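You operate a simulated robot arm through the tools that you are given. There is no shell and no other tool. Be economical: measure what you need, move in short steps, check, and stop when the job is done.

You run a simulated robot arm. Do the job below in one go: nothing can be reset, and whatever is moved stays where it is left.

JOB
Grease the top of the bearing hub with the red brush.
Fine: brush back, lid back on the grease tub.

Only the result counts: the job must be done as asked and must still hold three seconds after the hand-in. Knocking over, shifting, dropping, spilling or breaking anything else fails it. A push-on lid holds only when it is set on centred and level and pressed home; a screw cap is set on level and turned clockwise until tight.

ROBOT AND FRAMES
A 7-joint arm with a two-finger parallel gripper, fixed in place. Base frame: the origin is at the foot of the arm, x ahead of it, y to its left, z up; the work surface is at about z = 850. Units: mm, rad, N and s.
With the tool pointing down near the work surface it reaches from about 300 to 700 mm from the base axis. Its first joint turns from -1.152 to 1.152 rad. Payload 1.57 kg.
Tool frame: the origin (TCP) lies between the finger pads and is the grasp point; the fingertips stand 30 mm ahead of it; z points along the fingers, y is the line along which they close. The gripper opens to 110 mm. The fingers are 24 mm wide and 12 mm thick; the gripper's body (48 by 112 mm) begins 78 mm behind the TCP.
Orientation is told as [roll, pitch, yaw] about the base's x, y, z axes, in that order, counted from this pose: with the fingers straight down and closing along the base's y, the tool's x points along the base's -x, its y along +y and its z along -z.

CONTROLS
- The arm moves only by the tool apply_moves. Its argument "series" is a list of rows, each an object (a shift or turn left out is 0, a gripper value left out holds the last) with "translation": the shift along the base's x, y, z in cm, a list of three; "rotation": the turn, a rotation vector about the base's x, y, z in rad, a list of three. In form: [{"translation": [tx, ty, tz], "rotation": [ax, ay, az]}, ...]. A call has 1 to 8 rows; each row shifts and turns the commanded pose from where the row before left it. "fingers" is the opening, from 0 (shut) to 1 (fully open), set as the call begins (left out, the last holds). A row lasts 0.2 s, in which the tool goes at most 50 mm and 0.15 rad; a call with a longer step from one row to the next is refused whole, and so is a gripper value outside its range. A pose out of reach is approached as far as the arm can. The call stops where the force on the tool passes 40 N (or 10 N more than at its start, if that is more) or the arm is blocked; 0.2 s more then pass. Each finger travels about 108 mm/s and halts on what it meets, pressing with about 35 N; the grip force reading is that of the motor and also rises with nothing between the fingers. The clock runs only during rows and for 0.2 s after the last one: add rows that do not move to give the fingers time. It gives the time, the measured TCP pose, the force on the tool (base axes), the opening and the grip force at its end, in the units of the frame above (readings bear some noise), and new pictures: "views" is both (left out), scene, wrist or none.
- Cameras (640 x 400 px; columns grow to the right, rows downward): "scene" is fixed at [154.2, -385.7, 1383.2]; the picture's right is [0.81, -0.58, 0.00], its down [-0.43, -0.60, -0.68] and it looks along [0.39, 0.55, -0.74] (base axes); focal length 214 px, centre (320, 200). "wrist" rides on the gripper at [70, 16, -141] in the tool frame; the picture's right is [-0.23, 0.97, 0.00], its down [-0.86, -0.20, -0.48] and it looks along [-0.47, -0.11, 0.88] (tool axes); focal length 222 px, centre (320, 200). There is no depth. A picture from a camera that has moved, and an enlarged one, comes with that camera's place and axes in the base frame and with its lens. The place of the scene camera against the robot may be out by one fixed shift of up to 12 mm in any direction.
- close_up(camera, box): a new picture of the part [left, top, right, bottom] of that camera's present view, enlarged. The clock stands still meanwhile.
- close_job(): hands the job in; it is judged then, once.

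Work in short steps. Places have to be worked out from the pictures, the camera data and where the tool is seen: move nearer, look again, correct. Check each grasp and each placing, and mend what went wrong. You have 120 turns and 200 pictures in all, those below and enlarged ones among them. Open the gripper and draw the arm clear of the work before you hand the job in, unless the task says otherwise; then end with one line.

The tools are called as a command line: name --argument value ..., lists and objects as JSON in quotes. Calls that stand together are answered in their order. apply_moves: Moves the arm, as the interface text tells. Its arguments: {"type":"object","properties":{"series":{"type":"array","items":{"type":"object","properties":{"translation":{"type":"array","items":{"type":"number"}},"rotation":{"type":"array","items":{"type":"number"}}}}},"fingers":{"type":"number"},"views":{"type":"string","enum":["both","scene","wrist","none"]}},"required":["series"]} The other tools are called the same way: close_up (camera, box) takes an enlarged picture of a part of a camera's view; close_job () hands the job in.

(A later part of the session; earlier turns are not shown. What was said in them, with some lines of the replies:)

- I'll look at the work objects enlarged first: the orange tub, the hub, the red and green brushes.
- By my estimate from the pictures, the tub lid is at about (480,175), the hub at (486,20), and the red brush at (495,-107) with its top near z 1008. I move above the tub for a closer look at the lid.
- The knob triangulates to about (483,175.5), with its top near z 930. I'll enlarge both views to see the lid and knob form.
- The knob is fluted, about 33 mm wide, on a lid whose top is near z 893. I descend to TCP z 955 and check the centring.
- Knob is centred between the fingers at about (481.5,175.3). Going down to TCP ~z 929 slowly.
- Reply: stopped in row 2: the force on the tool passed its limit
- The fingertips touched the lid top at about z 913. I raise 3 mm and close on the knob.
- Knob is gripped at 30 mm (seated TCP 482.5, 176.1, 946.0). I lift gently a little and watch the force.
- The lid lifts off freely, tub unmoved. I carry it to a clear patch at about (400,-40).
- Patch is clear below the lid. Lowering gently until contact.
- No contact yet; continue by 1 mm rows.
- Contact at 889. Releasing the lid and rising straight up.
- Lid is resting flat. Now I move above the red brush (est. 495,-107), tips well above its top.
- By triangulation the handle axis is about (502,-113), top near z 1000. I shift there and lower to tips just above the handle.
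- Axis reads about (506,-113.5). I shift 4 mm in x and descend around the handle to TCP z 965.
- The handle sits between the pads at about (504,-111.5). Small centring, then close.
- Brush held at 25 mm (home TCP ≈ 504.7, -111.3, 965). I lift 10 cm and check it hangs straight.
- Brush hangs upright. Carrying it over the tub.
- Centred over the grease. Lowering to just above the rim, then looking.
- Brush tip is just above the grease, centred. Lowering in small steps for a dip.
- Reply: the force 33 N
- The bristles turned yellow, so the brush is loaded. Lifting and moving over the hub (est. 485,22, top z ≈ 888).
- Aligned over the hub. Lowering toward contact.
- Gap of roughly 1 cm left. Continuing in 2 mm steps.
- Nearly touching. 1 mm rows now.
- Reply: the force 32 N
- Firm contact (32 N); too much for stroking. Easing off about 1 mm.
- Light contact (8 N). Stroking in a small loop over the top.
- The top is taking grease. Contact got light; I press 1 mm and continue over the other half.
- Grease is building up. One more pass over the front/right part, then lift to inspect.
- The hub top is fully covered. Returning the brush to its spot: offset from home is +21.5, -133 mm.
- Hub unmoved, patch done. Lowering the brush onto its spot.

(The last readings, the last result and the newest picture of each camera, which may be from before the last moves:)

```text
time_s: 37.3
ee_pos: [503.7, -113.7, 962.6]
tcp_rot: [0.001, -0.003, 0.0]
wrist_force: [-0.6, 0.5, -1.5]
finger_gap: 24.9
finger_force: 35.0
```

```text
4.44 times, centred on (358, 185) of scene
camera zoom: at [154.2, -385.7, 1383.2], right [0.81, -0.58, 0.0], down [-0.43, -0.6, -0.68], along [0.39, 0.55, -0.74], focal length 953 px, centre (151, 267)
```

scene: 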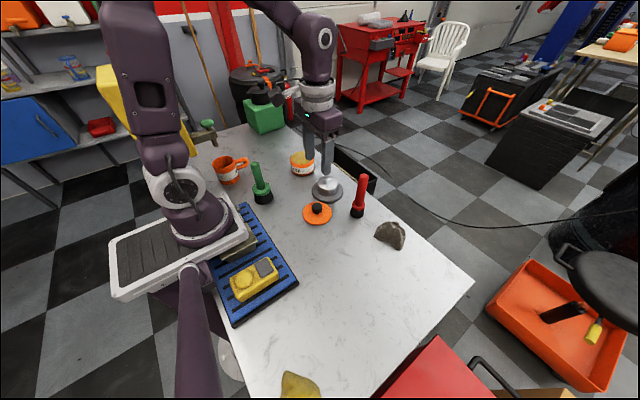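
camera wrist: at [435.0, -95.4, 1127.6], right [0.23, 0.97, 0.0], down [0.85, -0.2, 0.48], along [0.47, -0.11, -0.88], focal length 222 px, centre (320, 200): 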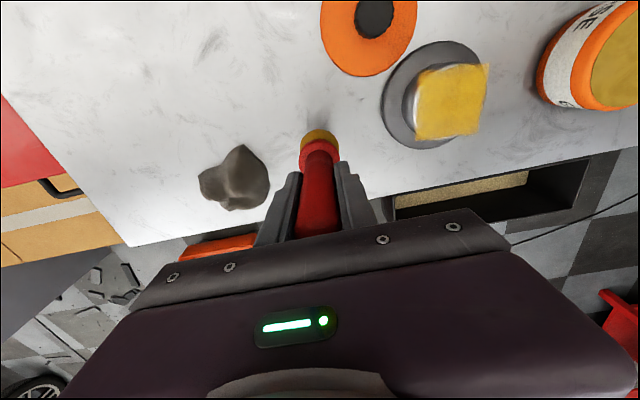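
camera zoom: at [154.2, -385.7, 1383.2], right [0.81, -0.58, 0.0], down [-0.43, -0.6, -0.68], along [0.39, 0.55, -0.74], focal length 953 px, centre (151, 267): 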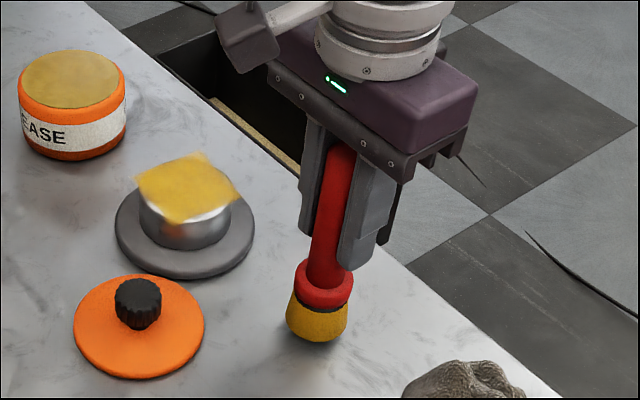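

The brush slid up a few mm in the grip when dipping; the foot is still ~4 mm above the bench. Continuing down.

apply_moves --series '[{"translation": [0, 0, -0.1]}, {"translation": [0, 0, -0.1]}, {}]' --views "none"

apply_moves --series '[{"translation": [0, 0, -0.08]}, {"translation": [0, 0, -0.07]}, {}]' --views "none"

```text
time_s: 38.1
ee_pos: [505.3, -112.5, 960.3]
tcp_rot: [0.002, -0.004, -0.001]
wrist_force: [-0.4, -0.8, -0.4]
finger_gap: 25.0
finger_force: 35.3
```

```text
time_s: 38.9
ee_pos: [504.5, -111.7, 959.4]
tcp_rot: [0.001, -0.003, -0.003]
wrist_force: [-0.1, 0.5, -0.2]
finger_gap: 25.3
finger_force: 35.3
```

apply_moves --series '[{"translation": [0, 0, -0.08]}, {"translation": [0, 0, -0.07]}, {}]' --views "none"

close_up --camera "scene" --box '[310, 140, 406, 230]'

```text
time_s: 39.7
ee_pos: [505.3, -111.4, 957.8]
tcp_rot: [0.002, -0.003, -0.001]
wrist_force: [-0.6, 0.6, -0.3]
finger_gap: 25.3
finger_force: 34.7
```

```text
4.44 times, centred on (358, 185) of scene
camera zoom: at [154.2, -385.7, 1383.2], right [0.81, -0.58, 0.0], down [-0.43, -0.6, -0.68], along [0.39, 0.55, -0.74], focal length 953 px, centre (151, 267)
```

zoom: 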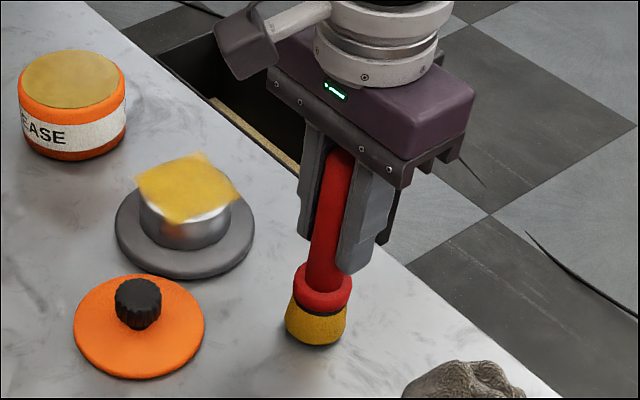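

Foot almost at its original image place (row 347). A bit further, watching for contact.

apply_moves --series '[{"translation": [0, 0, -0.08]}, {"translation": [0, 0, -0.07]}, {}]' --views "none"

apply_moves --series '[{"translation": [0, 0, -0.05]}, {}]' --views "none"

```text
time_s: 40.5
ee_pos: [504.4, -112.3, 957.7]
tcp_rot: [0.002, -0.003, 0.0]
wrist_force: [0.0, 0.2, -0.6]
finger_gap: 25.1
finger_force: 34.8
```

```text
time_s: 41.1
ee_pos: [504.2, -113.0, 955.5]
tcp_rot: [0.002, -0.004, 0.0]
wrist_force: [-0.7, -0.1, -0.8]
finger_gap: 25.0
finger_force: 35.2
```

apply_moves --series '[{"translation": [0, 0, -0.05]}, {"translation": [0, 0, -0.05]}, {}]' --views "none"

apply_moves --series '[{"translation": [0, 0, -0.05]}, {}]' --views "none"

close_up --camera "scene" --box '[310, 140, 406, 230]'

```text
time_s: 41.9
ee_pos: [504.1, -111.3, 954.6]
tcp_rot: [0.002, -0.004, -0.001]
wrist_force: [-1.4, -0.1, 5.2]
finger_gap: 25.0
finger_force: 35.0
```

```text
time_s: 42.5
ee_pos: [505.3, -111.6, 954.4]
tcp_rot: [0.002, -0.005, 0.0]
wrist_force: [-5.6, 3.0, 23.5]
finger_gap: 25.0
finger_force: 35.0
```

```text
4.44 times, centred on (358, 185) of scene
camera zoom: at [153.7, -385.5, 1383.3], right [0.81, -0.58, 0.0], down [-0.43, -0.6, -0.68], along [0.39, 0.55, -0.74], focal length 953 px, centre (151, 267)
```

zoom: 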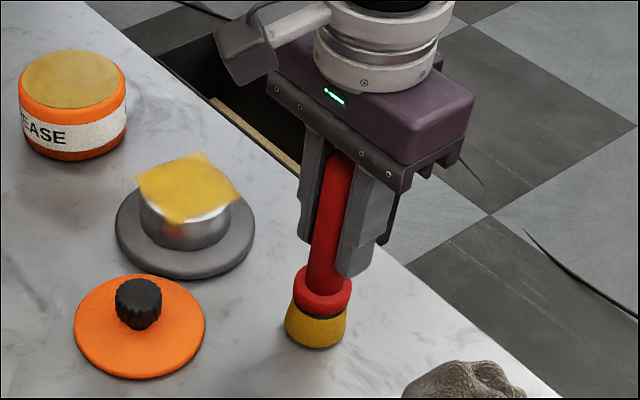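

Foot is on the bench at its original spot. Ease the load, then release.

apply_moves --series '[{"translation": [0, 0, 0.07]}, {}]' --views "none"

apply_moves --series '[{}, {}, {}]' --fingers 0.5 --views "wrist"

close_up --camera "scene" --box '[310, 140, 406, 230]'

```text
time_s: 43.1
ee_pos: [505.5, -111.7, 955.4]
tcp_rot: [0.001, -0.004, 0.0]
wrist_force: [-1.8, 1.8, 13.0]
finger_gap: 25.0
finger_force: 35.1
```

```text
time_s: 43.9
ee_pos: [505.1, -112.6, 955.4]
tcp_rot: [0.002, -0.004, 0.0]
wrist_force: [-0.4, -0.8, 0.1]
finger_gap: 54.8
finger_force: 0.0
camera wrist: at [435.2, -95.4, 1096.3], right [0.23, 0.97, 0.0], down [0.85, -0.2, 0.48], along [0.47, -0.11, -0.88], focal length 222 px, centre (320, 200)
```

wrist: 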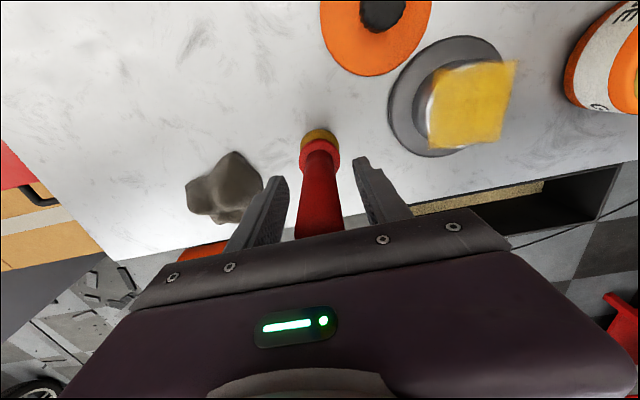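

```text
4.44 times, centred on (358, 185) of scene
camera zoom: at [154.2, -385.7, 1383.2], right [0.81, -0.58, 0.0], down [-0.43, -0.6, -0.68], along [0.39, 0.55, -0.74], focal length 953 px, centre (151, 267)
```

zoom: 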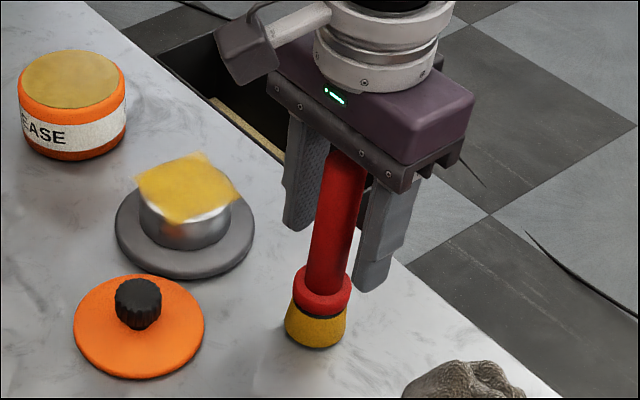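

Brush stands free and upright. Rising straight up, then moving above the lid.

apply_moves --series '[{"translation": [0, 0, 4]}, {"translation": [0, 0, 5]}, {"translation": [0, 0, 4]}, {"translation": [-3.5, 2.4, 0]}, {"translation": [-3.5, 2.4, 0]}, {"translation": [-3.5, 2.5, 0]}, {}]'

```text
time_s: 45.5
ee_pos: [401.6, -40.7, 1085.3]
tcp_rot: [0.002, -0.003, 0.0]
wrist_force: [0.4, 0.1, -0.2]
finger_gap: 54.9
finger_force: 0.1
camera wrist: at [332.0, -23.2, 1227.3], right [0.23, 0.97, 0.0], down [0.85, -0.2, 0.48], along [0.47, -0.11, -0.88], focal length 222 px, centre (320, 200)
```

scene: 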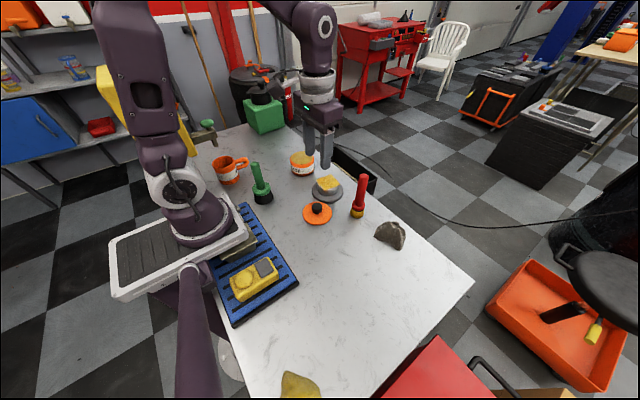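
wrist: 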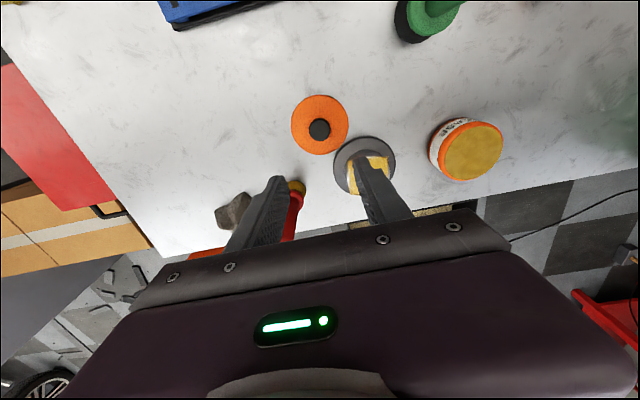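

Over the lid. Descending to z ≈ 905 and checking.

apply_moves --series '[{"translation": [-0.1, 0.1, -4.5]}, {"translation": [0, 0, -4.5]}, {"translation": [0, 0, -4.5]}, {"translation": [0, 0, -3]}, {"translation": [0, 0, -1.5]}, {}]' --views "wrist"

```text
time_s: 46.9
ee_pos: [400.2, -39.0, 906.0]
tcp_rot: [0.003, -0.005, 0.001]
wrist_force: [0.0, 0.4, 1.0]
finger_gap: 55.2
finger_force: 0.1
camera wrist: at [328.9, -21.6, 1046.8], right [0.23, 0.97, 0.0], down [0.85, -0.2, 0.48], along [0.47, -0.11, -0.88], focal length 222 px, centre (320, 200)
```

wrist: 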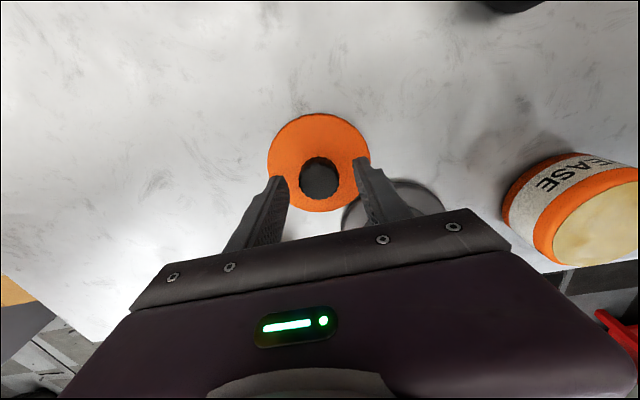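

Knob centred. Down to 890 and close.

apply_moves --series '[{"translation": [0, 0, -0.9]}, {"translation": [0, 0, -0.7]}, {}]' --views "none"

apply_moves --series '[{}, {}, {}, {}]' --fingers 0.1 --views "wrist"

```text
time_s: 47.7
ee_pos: [399.7, -36.8, 888.3]
tcp_rot: [0.002, -0.003, -0.002]
wrist_force: [0.2, 0.9, 0.7]
finger_gap: 54.9
finger_force: 0.0
```

```text
time_s: 48.7
ee_pos: [398.7, -37.2, 889.5]
tcp_rot: [0.002, -0.004, 0.0]
wrist_force: [0.0, -0.5, -0.8]
finger_gap: 30.2
finger_force: 35.4
camera wrist: at [329.4, -21.0, 1030.5], right [0.23, 0.97, 0.0], down [0.85, -0.2, 0.48], along [0.47, -0.11, -0.88], focal length 222 px, centre (320, 200)
```

wrist: 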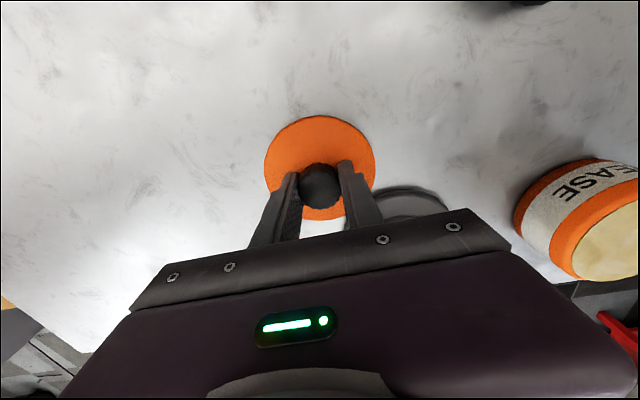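

Lid held the same way as before. Lifting and carrying to above the tub (482.3,175.7).

apply_moves --series '[{"translation": [0, 0, 3]}, {"translation": [0, 0, 4]}, {"translation": [0, 0, 4]}, {"translation": [2.0, 4.2, 0]}, {"translation": [2.0, 4.2, 0]}, {"translation": [2.0, 4.2, 0]}, {"translation": [2.2, 4.2, 0]}, {}]' --views "none"

apply_moves --series '[{"translation": [0, 2.3, 0]}, {"translation": [0, 2.2, 0]}, {}, {}]' --views "wrist"

close_up --camera "scene" --box '[262, 105, 342, 185]'

```text
time_s: 50.5
ee_pos: [482.3, 131.7, 998.1]
tcp_rot: [0.002, -0.004, 0.0]
wrist_force: [0.0, 0.0, -0.4]
finger_gap: 30.3
finger_force: 35.6
```

```text
time_s: 51.5
ee_pos: [481.2, 176.4, 998.8]
tcp_rot: [0.001, -0.001, 0.0]
wrist_force: [0.0, 0.7, -0.9]
finger_gap: 30.3
finger_force: 34.7
camera wrist: at [411.0, 192.4, 1140.4], right [0.23, 0.97, 0.0], down [0.85, -0.2, 0.48], along [0.47, -0.11, -0.88], focal length 222 px, centre (320, 200)
```

wrist: 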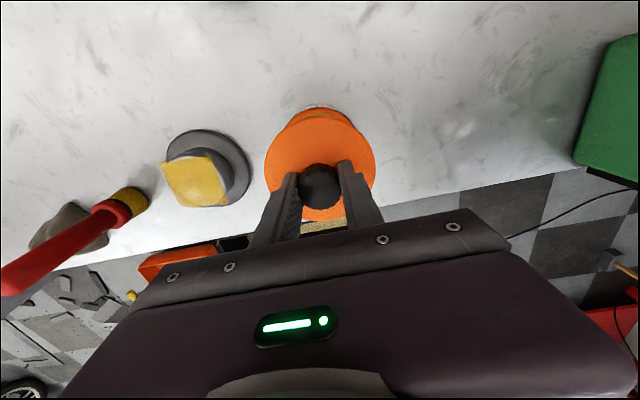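

```text
5.00 times, centred on (302, 145) of scene
camera zoom: at [154.2, -385.7, 1383.2], right [0.81, -0.58, 0.0], down [-0.43, -0.6, -0.68], along [0.39, 0.55, -0.74], focal length 1072 px, centre (410, 475)
```

zoom: 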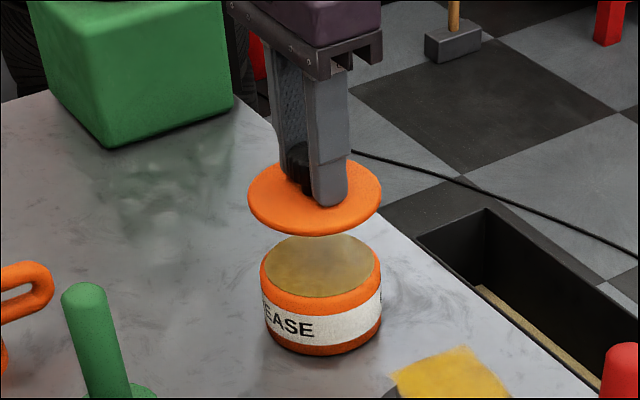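

Lid aligned above the tub. Lowering to just above seating and re-reading position.

apply_moves --series '[{"translation": [0.05, 0, -2.5]}, {"translation": [0, 0, -1.5]}, {"translation": [0, 0, -0.3]}, {}, {}]' --views "wrist"

close_up --camera "scene" --box '[260, 125, 356, 185]'

```text
time_s: 52.7
ee_pos: [481.8, 173.2, 955.6]
tcp_rot: [0.001, -0.004, 0.0]
wrist_force: [-0.5, 0.6, 0.6]
finger_gap: 30.5
finger_force: 35.1
camera wrist: at [411.5, 191.3, 1097.2], right [0.23, 0.97, 0.0], down [0.85, -0.2, 0.48], along [0.47, -0.11, -0.88], focal length 222 px, centre (320, 200)
```

wrist: 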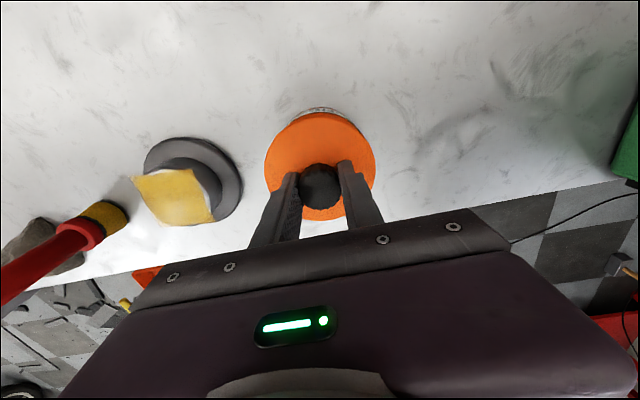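

```text
6.67 times, centred on (308, 155) of scene
camera zoom: at [154.2, -385.7, 1383.2], right [0.81, -0.58, 0.0], down [-0.43, -0.6, -0.68], along [0.39, 0.55, -0.74], focal length 1430 px, centre (400, 500)
```

zoom: 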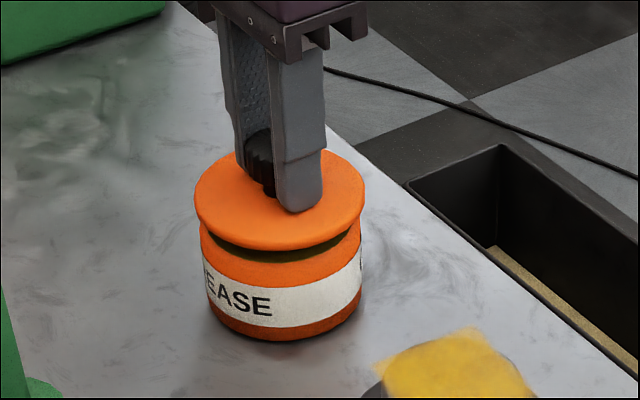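

Matches the lift-off picture within ~1 mm. I take another reading to average out the noise.

apply_moves --series '[{}]' --views "none"

apply_moves --series '[{}]' --views "none"

apply_moves --series '[{}]' --views "none"

```text
time_s: 53.1
ee_pos: [482.2, 175.2, 954.7]
tcp_rot: [0.002, -0.002, 0.001]
wrist_force: [-1.1, 0.3, 0.2]
finger_gap: 30.0
finger_force: 35.4
```

```text
time_s: 53.5
ee_pos: [481.7, 173.5, 955.6]
tcp_rot: [0.002, -0.002, 0.0]
wrist_force: [-0.6, -0.3, -1.1]
finger_gap: 30.2
finger_force: 35.1
```

```text
time_s: 53.9
ee_pos: [481.7, 174.7, 956.2]
tcp_rot: [0.003, -0.004, 0.0]
wrist_force: [-0.2, -0.3, 0.3]
finger_gap: 30.1
finger_force: 35.3
```

Mean is (481.8,174.2); the seat read (482.4,175.7). Correcting +0.5, +1.3 mm and lowering to seat.

apply_moves --series '[{"translation": [0.05, 0.13, 0]}, {"translation": [0, 0, -0.3]}, {"translation": [0, 0, -0.3]}, {}]' --views "none"

close_up --camera "scene" --box '[260, 125, 356, 185]'

```text
time_s: 54.9
ee_pos: [483.8, 176.6, 948.7]
tcp_rot: [0.001, -0.003, 0.001]
wrist_force: [0.5, 0.1, 0.3]
finger_gap: 30.2
finger_force: 35.0
```

```text
6.67 times, centred on (308, 155) of scene
camera zoom: at [154.2, -385.7, 1383.2], right [0.81, -0.58, 0.0], down [-0.43, -0.6, -0.68], along [0.39, 0.55, -0.74], focal length 1430 px, centre (400, 500)
```

zoom: 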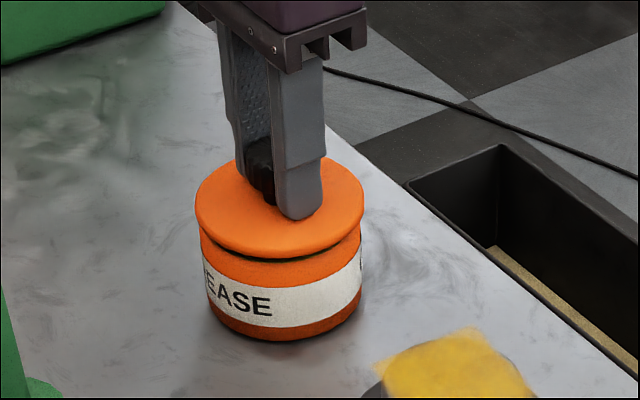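

Almost seated, level and centred within a millimetre. Going down in 1 mm steps.

apply_moves --series '[{"translation": [0, 0, -0.1]}, {"translation": [0, 0, -0.1]}, {"translation": [0, 0, -0.1]}, {}]' --views "none"

close_up --camera "scene" --box '[260, 125, 356, 185]'

```text
time_s: 55.9
ee_pos: [481.7, 175.0, 947.1]
tcp_rot: [0.001, -0.003, -0.001]
wrist_force: [-0.3, 0.4, -0.2]
finger_gap: 30.1
finger_force: 34.4
```

```text
6.67 times, centred on (308, 155) of scene
camera zoom: at [154.2, -385.7, 1383.2], right [0.81, -0.58, 0.0], down [-0.43, -0.6, -0.68], along [0.39, 0.55, -0.74], focal length 1430 px, centre (400, 500)
```

zoom: 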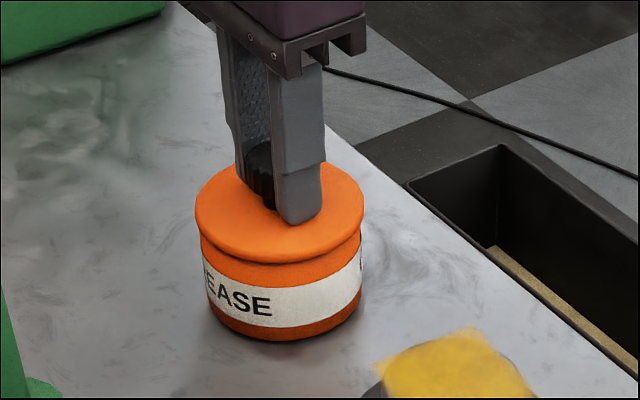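

Gap is closed visually. Tiny correction and press down for contact.

apply_moves --series '[{"translation": [-0.02, 0.05, 0]}, {"translation": [0, 0, -0.1]}, {"translation": [0, 0, -0.1]}, {}]' --views "none"

```text
time_s: 56.9
ee_pos: [482.1, 176.5, 945.0]
tcp_rot: [0.002, -0.004, 0.0]
wrist_force: [-0.4, -0.3, -0.3]
finger_gap: 30.2
finger_force: 35.1
```

apply_moves --series '[{"translation": [0, 0, -0.07]}, {"translation": [0, 0, -0.07]}, {}]' --views "none"

close_up --camera "scene" --box '[260, 125, 356, 185]'

```text
time_s: 57.7
ee_pos: [481.9, 177.1, 944.9]
tcp_rot: [0.0, -0.003, -0.001]
wrist_force: [-10.3, -8.5, 25.1]
finger_gap: 30.0
finger_force: 35.0
```

```text
6.67 times, centred on (308, 155) of scene
camera zoom: at [153.6, -386.1, 1383.1], right [0.81, -0.58, 0.0], down [-0.43, -0.6, -0.68], along [0.39, 0.55, -0.74], focal length 1430 px, centre (400, 500)
```

zoom: 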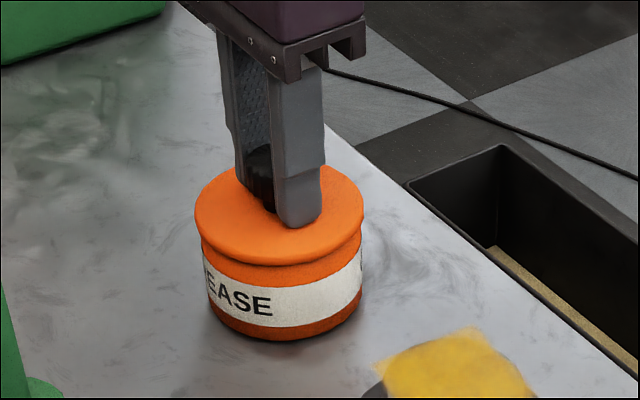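

Seated at 25 N. Pressing a touch more to send it home.

apply_moves --series '[{"translation": [0.03, 0, -0.04]}, {}, {"translation": [0, 0, -0.04]}, {}]' --views "none"

```text
time_s: 58.2
ee_pos: [481.1, 175.3, 944.5]
tcp_rot: [0.0, -0.003, -0.002]
wrist_force: [-6.2, -3.7, 11.1]
finger_gap: 30.4
finger_force: 35.0
stopped in row 2: the force on the tool passed its limit (the readings are from after the stop); the commanded pose is now the measured one
```

The press passed 40 N. Now release and rise a little, then inspect.

apply_moves --series '[{"translation": [0, 0, 0.05]}, {}, {}, {}]' --fingers 0.55 --views "none"

apply_moves --series '[{"translation": [0, 0, 3]}, {"translation": [0, 0, 5]}, {"translation": [0, 0, 5]}, {}]' --views "wrist"

close_up --camera "scene" --box '[270, 135, 350, 185]'

```text
time_s: 59.2
ee_pos: [481.3, 176.1, 944.2]
tcp_rot: [0.002, -0.004, 0.001]
wrist_force: [-0.2, 0.1, -0.5]
finger_gap: 60.4
finger_force: 0.1
```

```text
time_s: 60.2
ee_pos: [481.9, 177.8, 1076.2]
tcp_rot: [0.002, -0.004, 0.0]
wrist_force: [-0.3, -0.3, 0.3]
finger_gap: 60.4
finger_force: 0.0
camera wrist: at [412.7, 193.7, 1217.2], right [0.23, 0.97, 0.0], down [0.85, -0.2, 0.48], along [0.47, -0.11, -0.88], focal length 222 px, centre (320, 200)
```

wrist: 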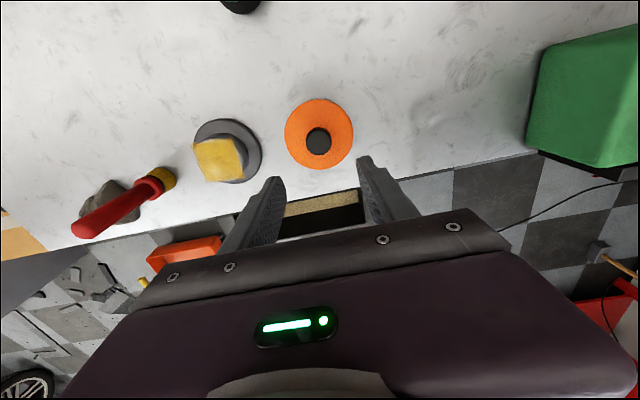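

```text
8.00 times, centred on (310, 160) of scene
camera zoom: at [154.2, -385.7, 1383.2], right [0.81, -0.58, 0.0], down [-0.43, -0.6, -0.68], along [0.39, 0.55, -0.74], focal length 1716 px, centre (400, 520)
```

zoom: 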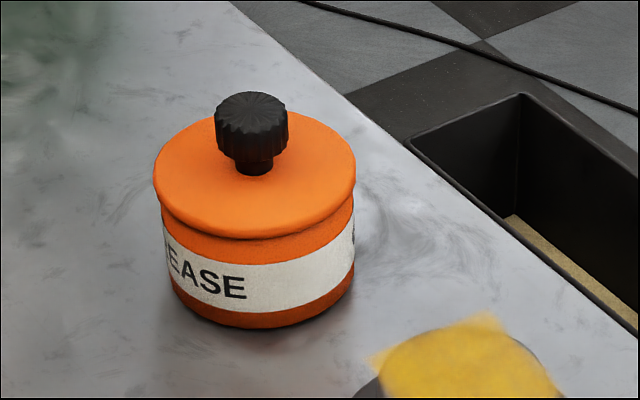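

The lid looks identical to its starting state. Drawing the arm up clear, and a final check of everything.

apply_moves --series '[{"translation": [-1, -4, 2.5]}, {"translation": [-1, -4, 2.5]}, {"translation": [-1, -4, 2.5]}, {"translation": [-1, -4, 2.5]}, {"translation": [-1, 0, 4]}, {}]' --fingers 1 --views "none"

close_up --camera "scene" --box '[200, 130, 420, 268]'

```text
time_s: 61.6
ee_pos: [431.0, 17.1, 1216.2]
tcp_rot: [0.003, -0.005, -0.001]
wrist_force: [-0.2, 0.0, 0.4]
finger_gap: 109.9
finger_force: 0.0
```

```text
2.90 times, centred on (310, 199) of scene
camera zoom: at [154.2, -385.7, 1383.2], right [0.81, -0.58, 0.0], down [-0.43, -0.6, -0.68], along [0.39, 0.55, -0.74], focal length 622 px, centre (349, 203)
```

zoom: 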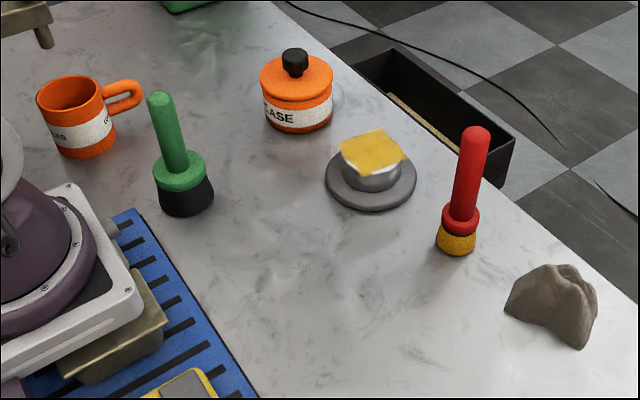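

Everything is where it started, the hub top is greased, the brush is back in its place, and the lid is on. Handing in.

close_job

```text
The job is handed in.
```

The top of the bearing hub is greased, the red brush is standing back in its original spot, and the lid is pressed onto the grease tub. The final picture showed everything else where it started.
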